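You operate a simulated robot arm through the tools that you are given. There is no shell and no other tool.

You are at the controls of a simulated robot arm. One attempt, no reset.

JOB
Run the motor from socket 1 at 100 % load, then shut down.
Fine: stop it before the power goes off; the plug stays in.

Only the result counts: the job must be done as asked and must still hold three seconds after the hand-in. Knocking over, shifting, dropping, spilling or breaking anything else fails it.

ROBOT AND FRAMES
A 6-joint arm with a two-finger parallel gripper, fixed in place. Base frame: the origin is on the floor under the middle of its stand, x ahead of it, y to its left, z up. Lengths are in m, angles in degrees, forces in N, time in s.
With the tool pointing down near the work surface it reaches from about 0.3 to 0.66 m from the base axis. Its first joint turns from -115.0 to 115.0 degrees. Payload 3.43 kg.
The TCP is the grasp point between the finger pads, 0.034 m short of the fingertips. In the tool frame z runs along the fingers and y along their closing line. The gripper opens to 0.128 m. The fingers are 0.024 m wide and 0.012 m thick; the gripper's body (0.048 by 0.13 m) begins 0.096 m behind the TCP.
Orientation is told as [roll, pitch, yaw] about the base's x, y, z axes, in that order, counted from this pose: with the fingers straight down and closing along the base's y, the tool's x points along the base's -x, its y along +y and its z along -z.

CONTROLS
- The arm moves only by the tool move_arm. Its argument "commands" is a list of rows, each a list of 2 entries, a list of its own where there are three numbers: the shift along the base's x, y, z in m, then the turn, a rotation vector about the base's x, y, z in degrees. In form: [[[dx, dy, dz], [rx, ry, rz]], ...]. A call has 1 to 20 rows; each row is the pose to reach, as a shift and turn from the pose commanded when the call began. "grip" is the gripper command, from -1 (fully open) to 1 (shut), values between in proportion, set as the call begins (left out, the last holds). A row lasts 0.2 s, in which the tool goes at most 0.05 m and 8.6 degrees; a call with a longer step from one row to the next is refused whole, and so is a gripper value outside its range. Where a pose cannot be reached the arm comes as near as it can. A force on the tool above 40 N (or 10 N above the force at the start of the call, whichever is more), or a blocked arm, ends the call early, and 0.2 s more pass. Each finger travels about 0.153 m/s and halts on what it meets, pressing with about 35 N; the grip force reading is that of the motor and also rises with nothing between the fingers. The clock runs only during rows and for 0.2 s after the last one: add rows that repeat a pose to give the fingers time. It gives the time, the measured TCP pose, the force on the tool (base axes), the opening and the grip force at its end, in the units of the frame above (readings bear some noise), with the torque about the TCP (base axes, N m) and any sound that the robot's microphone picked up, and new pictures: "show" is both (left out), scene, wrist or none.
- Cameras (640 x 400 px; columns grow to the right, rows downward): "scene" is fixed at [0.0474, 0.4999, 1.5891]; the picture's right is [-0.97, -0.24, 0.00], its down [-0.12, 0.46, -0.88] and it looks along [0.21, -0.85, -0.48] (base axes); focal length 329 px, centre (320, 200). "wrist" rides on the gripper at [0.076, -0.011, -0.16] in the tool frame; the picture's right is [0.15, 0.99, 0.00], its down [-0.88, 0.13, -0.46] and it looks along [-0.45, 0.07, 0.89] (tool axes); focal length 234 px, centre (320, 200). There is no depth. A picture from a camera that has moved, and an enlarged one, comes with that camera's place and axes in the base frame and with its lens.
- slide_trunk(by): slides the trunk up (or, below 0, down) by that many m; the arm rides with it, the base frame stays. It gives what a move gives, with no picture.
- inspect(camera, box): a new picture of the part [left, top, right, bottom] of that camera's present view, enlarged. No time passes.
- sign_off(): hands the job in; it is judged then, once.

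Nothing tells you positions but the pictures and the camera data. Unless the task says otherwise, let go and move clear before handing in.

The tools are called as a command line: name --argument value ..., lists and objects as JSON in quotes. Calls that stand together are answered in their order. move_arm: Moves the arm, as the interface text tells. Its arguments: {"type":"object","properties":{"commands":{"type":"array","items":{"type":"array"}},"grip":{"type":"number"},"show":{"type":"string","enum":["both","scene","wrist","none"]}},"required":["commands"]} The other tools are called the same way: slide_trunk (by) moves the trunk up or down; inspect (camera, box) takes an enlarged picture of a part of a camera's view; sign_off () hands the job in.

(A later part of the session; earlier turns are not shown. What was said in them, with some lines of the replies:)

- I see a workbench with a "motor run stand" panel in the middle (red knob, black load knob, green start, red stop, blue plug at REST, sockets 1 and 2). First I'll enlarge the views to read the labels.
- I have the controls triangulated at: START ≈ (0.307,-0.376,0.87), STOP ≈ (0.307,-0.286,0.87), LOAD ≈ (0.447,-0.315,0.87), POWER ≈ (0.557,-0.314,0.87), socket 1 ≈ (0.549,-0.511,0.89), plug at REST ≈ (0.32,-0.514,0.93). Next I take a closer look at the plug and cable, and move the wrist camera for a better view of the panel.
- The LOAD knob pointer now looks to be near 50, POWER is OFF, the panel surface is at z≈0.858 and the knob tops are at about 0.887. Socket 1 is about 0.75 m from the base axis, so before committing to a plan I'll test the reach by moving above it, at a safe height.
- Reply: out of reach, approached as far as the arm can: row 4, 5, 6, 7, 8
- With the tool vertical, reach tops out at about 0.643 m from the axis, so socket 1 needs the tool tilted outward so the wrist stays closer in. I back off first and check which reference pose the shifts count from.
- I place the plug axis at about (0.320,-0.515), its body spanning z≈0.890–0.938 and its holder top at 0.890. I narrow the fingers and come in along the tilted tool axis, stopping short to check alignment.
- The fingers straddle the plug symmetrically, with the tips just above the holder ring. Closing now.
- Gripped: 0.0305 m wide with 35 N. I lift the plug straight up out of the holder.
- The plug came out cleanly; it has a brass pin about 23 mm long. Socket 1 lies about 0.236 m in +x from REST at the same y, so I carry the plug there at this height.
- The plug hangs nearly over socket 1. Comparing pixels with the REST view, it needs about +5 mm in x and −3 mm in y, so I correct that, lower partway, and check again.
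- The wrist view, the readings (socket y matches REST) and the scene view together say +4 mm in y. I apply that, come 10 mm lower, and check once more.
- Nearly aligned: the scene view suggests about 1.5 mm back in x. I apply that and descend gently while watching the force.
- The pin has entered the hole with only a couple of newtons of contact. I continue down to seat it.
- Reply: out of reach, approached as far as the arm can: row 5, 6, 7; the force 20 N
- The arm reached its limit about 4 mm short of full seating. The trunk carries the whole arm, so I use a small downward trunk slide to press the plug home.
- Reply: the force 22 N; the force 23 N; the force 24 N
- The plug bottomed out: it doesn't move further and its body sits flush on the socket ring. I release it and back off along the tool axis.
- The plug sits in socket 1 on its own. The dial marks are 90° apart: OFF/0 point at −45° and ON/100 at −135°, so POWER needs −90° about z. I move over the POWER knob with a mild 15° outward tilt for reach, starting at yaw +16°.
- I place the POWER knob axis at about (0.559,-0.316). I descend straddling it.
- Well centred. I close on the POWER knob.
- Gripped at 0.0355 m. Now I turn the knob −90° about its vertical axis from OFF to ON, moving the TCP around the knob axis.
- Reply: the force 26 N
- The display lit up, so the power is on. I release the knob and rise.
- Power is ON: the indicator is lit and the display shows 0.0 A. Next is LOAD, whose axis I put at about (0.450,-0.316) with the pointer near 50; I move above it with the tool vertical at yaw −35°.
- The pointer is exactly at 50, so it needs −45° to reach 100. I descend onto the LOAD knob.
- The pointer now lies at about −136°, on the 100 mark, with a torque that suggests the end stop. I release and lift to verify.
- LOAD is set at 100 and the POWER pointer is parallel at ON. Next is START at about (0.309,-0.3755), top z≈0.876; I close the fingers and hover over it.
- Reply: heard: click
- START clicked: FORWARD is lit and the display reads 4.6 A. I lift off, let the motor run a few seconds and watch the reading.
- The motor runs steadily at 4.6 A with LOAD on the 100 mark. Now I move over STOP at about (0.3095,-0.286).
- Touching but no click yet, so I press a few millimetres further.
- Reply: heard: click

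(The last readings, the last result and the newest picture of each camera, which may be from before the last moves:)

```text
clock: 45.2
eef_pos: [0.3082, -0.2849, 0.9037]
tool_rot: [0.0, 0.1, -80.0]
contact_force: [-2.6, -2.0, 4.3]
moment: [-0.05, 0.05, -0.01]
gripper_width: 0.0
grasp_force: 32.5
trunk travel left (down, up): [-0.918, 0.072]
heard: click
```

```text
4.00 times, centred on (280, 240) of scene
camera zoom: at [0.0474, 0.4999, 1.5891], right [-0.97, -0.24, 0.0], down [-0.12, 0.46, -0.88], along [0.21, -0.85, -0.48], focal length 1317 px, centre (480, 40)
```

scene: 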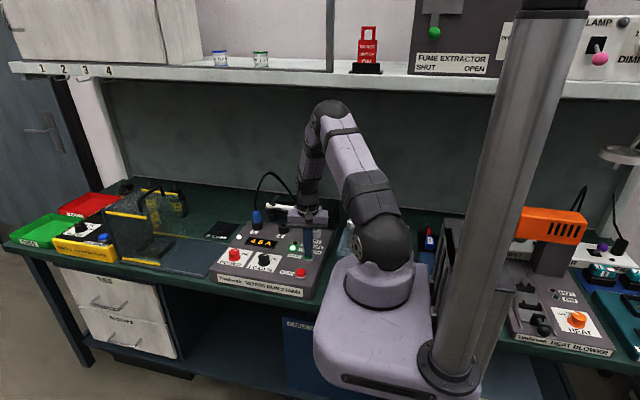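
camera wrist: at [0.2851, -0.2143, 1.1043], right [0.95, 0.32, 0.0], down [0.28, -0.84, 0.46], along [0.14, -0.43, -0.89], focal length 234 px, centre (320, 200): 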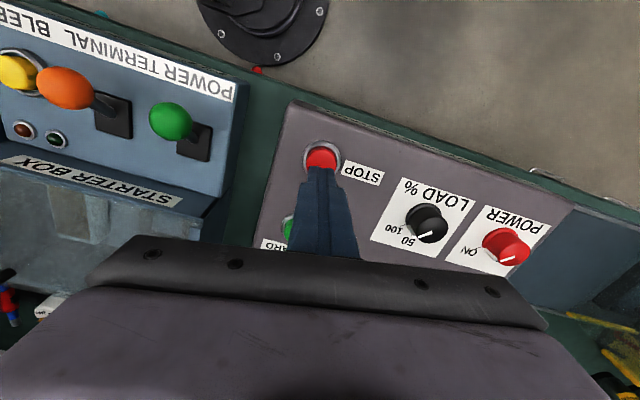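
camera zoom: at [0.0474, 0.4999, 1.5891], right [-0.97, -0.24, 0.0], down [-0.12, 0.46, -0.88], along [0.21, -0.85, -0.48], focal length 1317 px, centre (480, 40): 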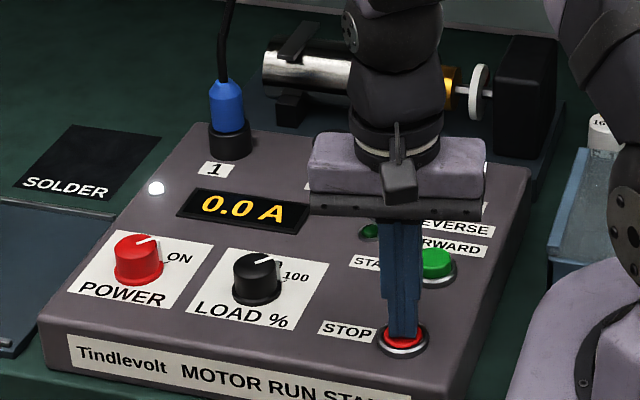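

STOP clicked: the display is back to 0.0 A and the FORWARD lamp is out. I lift off and travel to the POWER knob to switch it off.

move_arm --commands '[[[0, 0, 0.03], [0, 0, 0]], [[0, 0, 0.07], [0, 0, 0]], [[0, 0, 0.1], [0, 0, 0]], [[0, 0, 0.1], [0, 0, 0]]]' --show "none"

move_arm --commands '[[[0.036, -0.0033, 0], [-2.09, -0.48, 0.85]], [[0.072, -0.0066, 0], [-4.18, -0.96, 1.7]], [[0.108, -0.01, 0], [-6.27, -1.45, 2.56]], [[0.144, -0.0133, 0], [-8.36, -1.93, 3.41]], [[0.18, -0.0166, 0], [-10.45, -2.41, 4.26]], [[0.215, -0.02, 0], [-12.54, -2.9, 5.12]], [[0.2496, -0.0233, 0], [-14.63, -3.38, 5.97]], [[0.2496, -0.0233, 0], [-14.63, -3.38, 5.97]]]' --grip -0.1 --show "both"

inspect --camera "scene" --box '[220, 190, 340, 290]'

inspect --camera "wrist" --box '[240, 70, 400, 250]'

```text
clock: 46.2
eef_pos: [0.3082, -0.2842, 1.0017]
tool_rot: [0.0, 0.0, -80.0]
contact_force: [0.0, -1.2, 0.1]
moment: [0.05, 0.02, 0.01]
gripper_width: 0.0
grasp_force: 33.2
trunk travel left (down, up): [-0.918, 0.072]
```

```text
clock: 48.0
eef_pos: [0.5594, -0.3075, 1.0029]
tool_rot: [0.0, -15.0, -73.9]
contact_force: [-0.2, 0.3, 0.3]
moment: [0.01, -0.01, -0.01]
gripper_width: 0.0703
grasp_force: 0.1
trunk travel left (down, up): [-0.918, 0.072]
camera wrist: at [0.5177, -0.2022, 1.1378], right [0.91, 0.41, -0.04], down [0.33, -0.67, 0.67], along [0.25, -0.62, -0.74], focal length 234 px, centre (320, 200)
```

scene: 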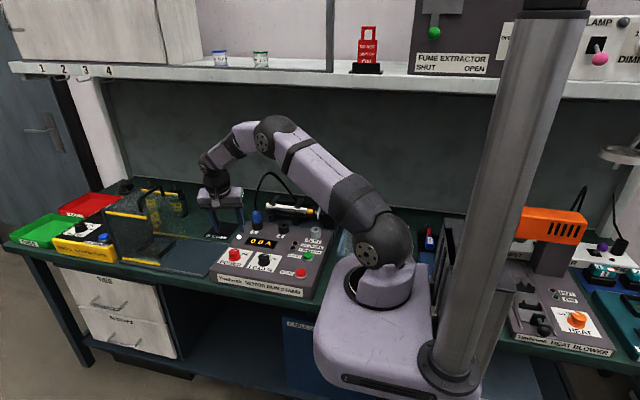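
wrist: 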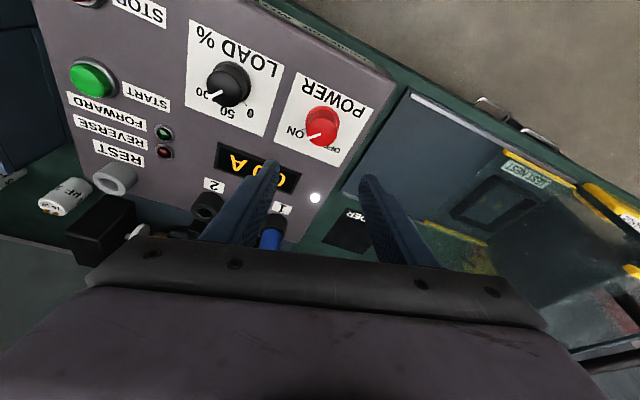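

```text
4.00 times, centred on (280, 240) of scene
camera zoom: at [0.0474, 0.4999, 1.5891], right [-0.97, -0.24, 0.0], down [-0.12, 0.46, -0.88], along [0.21, -0.85, -0.48], focal length 1317 px, centre (480, 40)
```

zoom: 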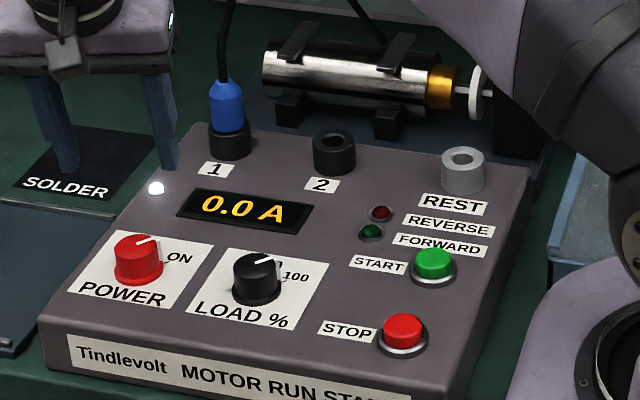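

```text
2.22 times, centred on (320, 160) of wrist
camera zoom: at [0.5177, -0.2022, 1.1378], right [0.91, 0.41, -0.04], down [0.33, -0.67, 0.67], along [0.25, -0.62, -0.74], focal length 520 px, centre (320, 289)
```

zoom: 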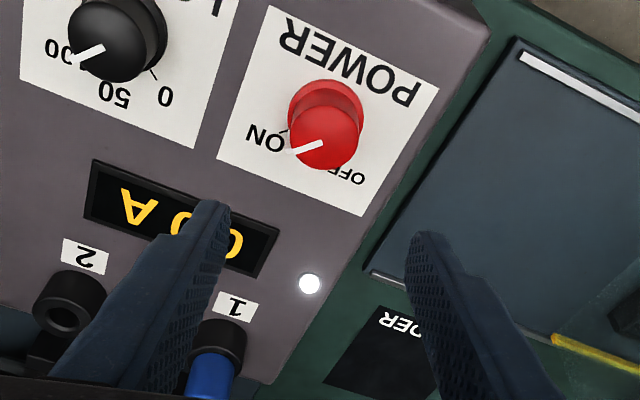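

The knob axis seen from this pose is at about (0.561,-0.315). I descend straddling it.

move_arm --commands '[[[0, -0.0006, -0.03], [0, 0, 0]], [[0, -0.0006, -0.06], [0, 0, 0]], [[0, -0.0006, -0.083], [0, 0, 0]], [[0, -0.0006, -0.0993], [0, 0, 0]], [[0, -0.0006, -0.0993], [0, 0, 0]]]' --show "none"

inspect --camera "wrist" --box '[240, 70, 400, 250]'

inspect --camera "scene" --box '[210, 210, 300, 280]'

```text
clock: 49.2
eef_pos: [0.559, -0.3095, 0.9034]
tool_rot: [0.0, -15.0, -74.0]
contact_force: [-0.1, -0.3, 1.1]
moment: [0.0, 0.02, -0.01]
gripper_width: 0.0702
grasp_force: 0.0
trunk travel left (down, up): [-0.918, 0.072]
```

```text
2.22 times, centred on (320, 160) of wrist
camera zoom: at [0.5171, -0.2032, 1.0371], right [0.91, 0.41, -0.04], down [0.33, -0.67, 0.67], along [0.25, -0.62, -0.74], focal length 520 px, centre (320, 289)
```

zoom: 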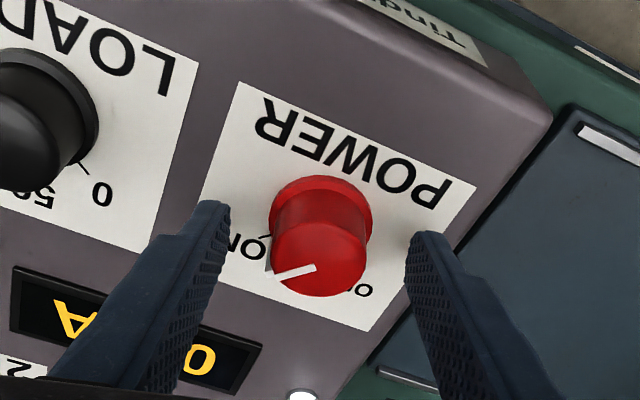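

```text
5.71 times, centred on (255, 245) of scene
camera zoom: at [0.0474, 0.4999, 1.5891], right [-0.97, -0.24, 0.0], down [-0.12, 0.46, -0.88], along [0.21, -0.85, -0.48], focal length 1881 px, centre (691, -57)
```

zoom: 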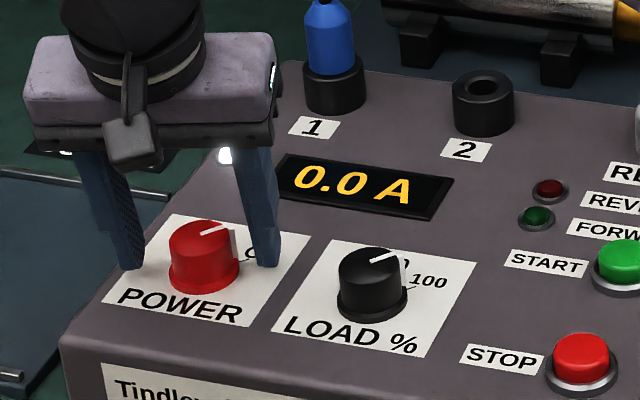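

move_arm --commands '[[[0, 0, 0], [0, 0, 0]], [[0, 0, 0], [0, 0, 0]], [[0, 0, 0], [0, 0, 0]]]' --grip 1 --show "none"

move_arm --commands '[[[-0.001, -0.0003, 0], [0, 0, 8.5]], [[-0.0019, -0.0008, 0], [0, 0, 17]], [[-0.0027, -0.0015, 0], [0, 0, 25.5]], [[-0.0035, -0.0022, 0], [0, 0, 34]], [[-0.0041, -0.003, 0], [0, 0, 42.5]], [[-0.0045, -0.004, 0], [0, 0, 51]], [[-0.0049, -0.0049, 0], [0, 0, 59.5]], [[-0.0051, -0.006, 0], [0, 0, 68]], [[-0.0051, -0.007, 0], [0, 0, 76.5]], [[-0.005, -0.008, 0], [0, 0, 85]], [[-0.0048, -0.0086, 0], [0, 0, 90]], [[-0.0048, -0.0086, 0], [0, 0, 90]]]' --show "both"

inspect --camera "scene" --box '[210, 190, 330, 280]'

```text
clock: 50.0
eef_pos: [0.5578, -0.3084, 0.9028]
tool_rot: [0.0, -14.9, -73.9]
contact_force: [-1.6, -1.4, -1.6]
moment: [-0.43, 0.06, -0.02]
gripper_width: 0.0354
grasp_force: 45.6
trunk travel left (down, up): [-0.918, 0.072]
```

```text
clock: 52.6
eef_pos: [0.554, -0.3176, 0.9033]
tool_rot: [0.3, -14.8, 15.9]
contact_force: [-2.2, 2.4, -20.3]
moment: [-0.2, 0.04, -0.93]
gripper_width: 0.0356
grasp_force: 44.9
trunk travel left (down, up): [-0.918, 0.072]
camera wrist: at [0.4487, -0.361, 1.0376], right [-0.41, 0.91, -0.03], down [0.67, 0.32, 0.67], along [0.62, 0.25, -0.74], focal length 234 px, centre (320, 200)
```

scene: 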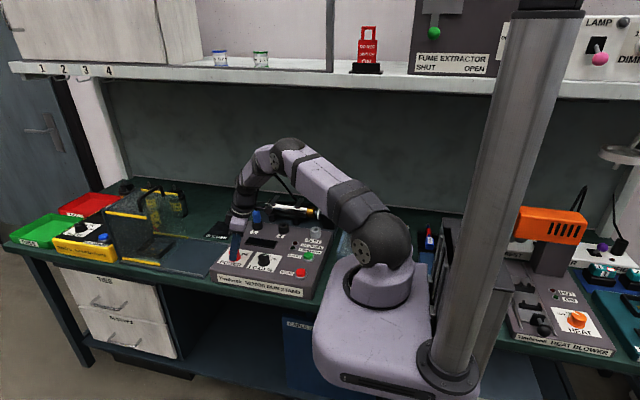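
wrist: 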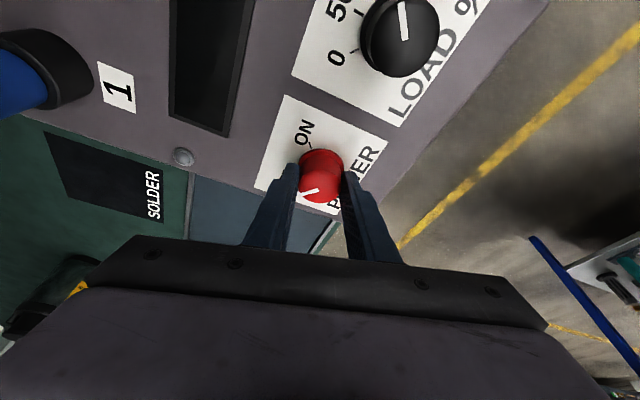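

```text
4.44 times, centred on (270, 235) of scene
camera zoom: at [0.0474, 0.4999, 1.5891], right [-0.97, -0.24, 0.0], down [-0.12, 0.46, -0.88], along [0.21, -0.85, -0.48], focal length 1463 px, centre (542, 44)
```

zoom: 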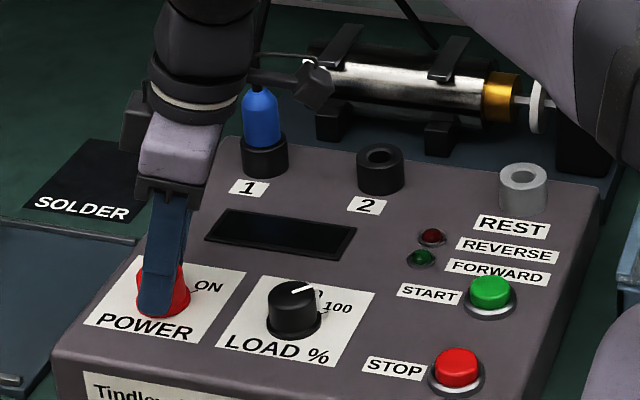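

The display and lamp are dark, so power is off. I release the knob, lift, and move clear.

move_arm --commands '[[[0, 0, 0], [0, 0, 0]], [[0, 0, 0], [0, 0, 0]], [[0, 0, 0.03], [0, 0, 0]], [[0, 0, 0.06], [0, 0, 0]], [[0, 0, 0.1], [0, 0, 0]], [[-0.03, 0.01, 0.13], [0, 0, 0]], [[-0.07, 0.02, 0.15], [0, 0, 0]], [[-0.11, 0.03, 0.17], [0, 0, 0]], [[-0.11, 0.03, 0.17], [0, 0, 0]]]' --grip -0.1 --show "both"

inspect --camera "scene" --box '[210, 180, 340, 290]'

inspect --camera "scene" --box '[215, 190, 275, 275]'

```text
clock: 54.6
eef_pos: [0.4443, -0.2867, 1.0729]
tool_rot: [0.1, -15.0, 15.9]
contact_force: [-0.3, 0.1, 0.9]
moment: [0.0, 0.0, 0.06]
gripper_width: 0.0703
grasp_force: 0.2
trunk travel left (down, up): [-0.918, 0.072]
camera wrist: at [0.3397, -0.3311, 1.2078], right [-0.41, 0.91, -0.04], down [0.67, 0.33, 0.67], along [0.62, 0.25, -0.74], focal length 234 px, centre (320, 200)
```

scene: 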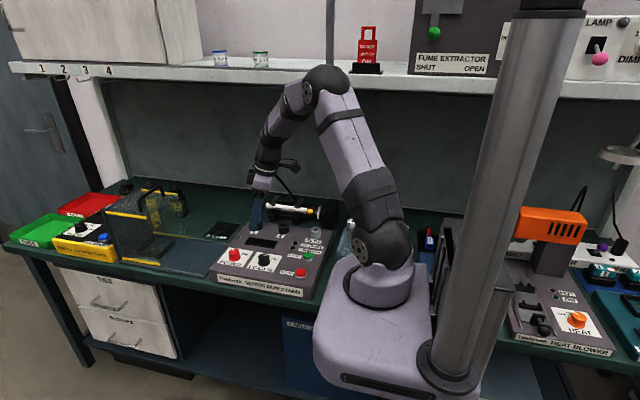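
wrist: 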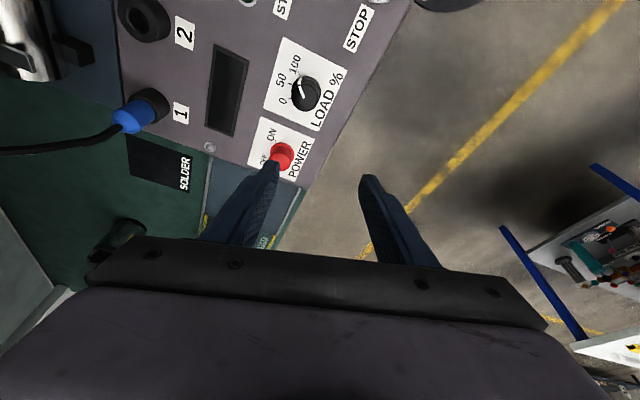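

```text
3.64 times, centred on (275, 235) of scene
camera zoom: at [0.0474, 0.4999, 1.5891], right [-0.97, -0.24, 0.0], down [-0.12, 0.46, -0.88], along [0.21, -0.85, -0.48], focal length 1197 px, centre (484, 73)
```

zoom: 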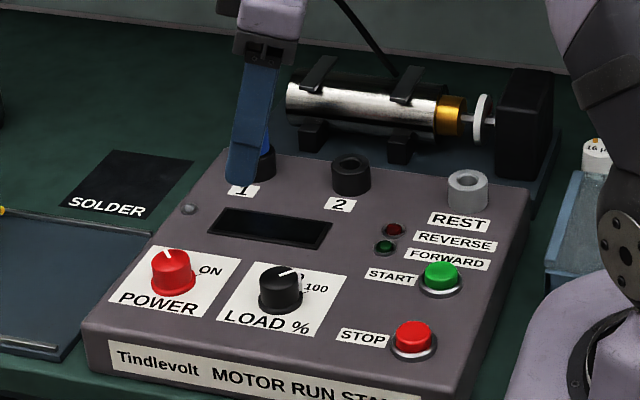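

```text
4.71 times, centred on (245, 232) of scene
camera zoom: at [0.0474, 0.4999, 1.5891], right [-0.97, -0.24, 0.0], down [-0.12, 0.46, -0.88], along [0.21, -0.85, -0.48], focal length 1549 px, centre (673, 47)
```

zoom: 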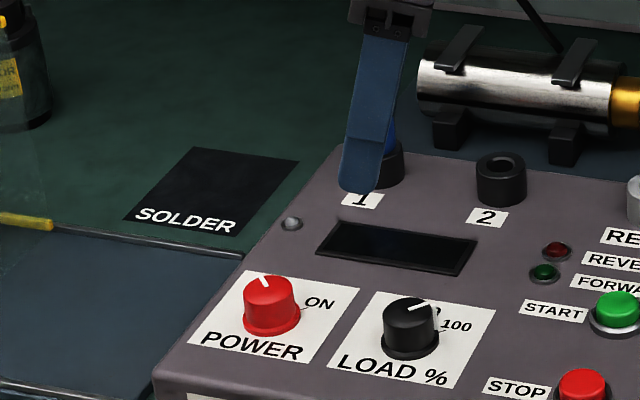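

inspect --camera "wrist" --box '[80, 20, 350, 190]'

```text
2.35 times, centred on (215, 105) of wrist
camera zoom: at [0.3397, -0.3311, 1.2078], right [-0.41, 0.91, -0.04], down [0.67, 0.33, 0.67], along [0.62, 0.25, -0.74], focal length 551 px, centre (567, 424)
```

zoom: 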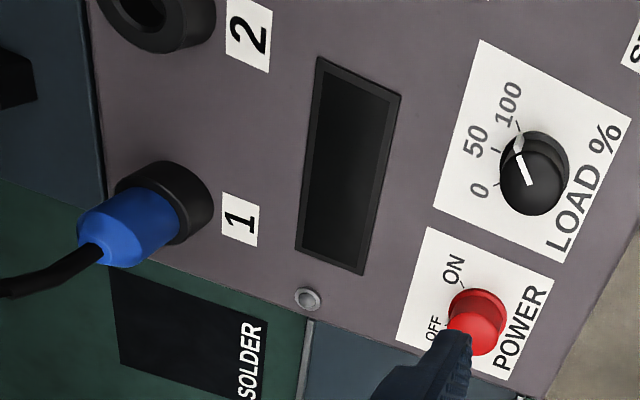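

The plug is seated in socket 1 and LOAD is at 100. The motor ran at 4.6 A, was stopped with STOP, and then POWER was turned OFF, leaving the display and lamps dark. The arm is clear and holds nothing, so I hand the job in.

sign_off

```text
The job is handed in.
```

The job is done as asked and handed in. I haven't seen a pass or fail result.

- **Plug:** I moved the plug from REST into socket 1 and pressed it fully home. It is still in.
- **Load:** The LOAD knob started at 50, and I turned it to the 100 mark. I left it there, since you didn't ask for it to be reset.
- **Run:** With the power on, I pressed START. The FORWARD lamp came on and the motor ran for about 5 seconds at a steady 4.6 A.
- **Shutdown:** I pressed STOP first, and the display fell to 0.0 A with the FORWARD lamp out. Only then did I turn POWER to OFF, and the display and lamps went dark.

The display only shows current, so the 100 % setting is judged by the knob's pointer, which lines up with the mark to within a degree or two. The arm is clear of the bench with the gripper empty, and I saw nothing else knocked or shifted.
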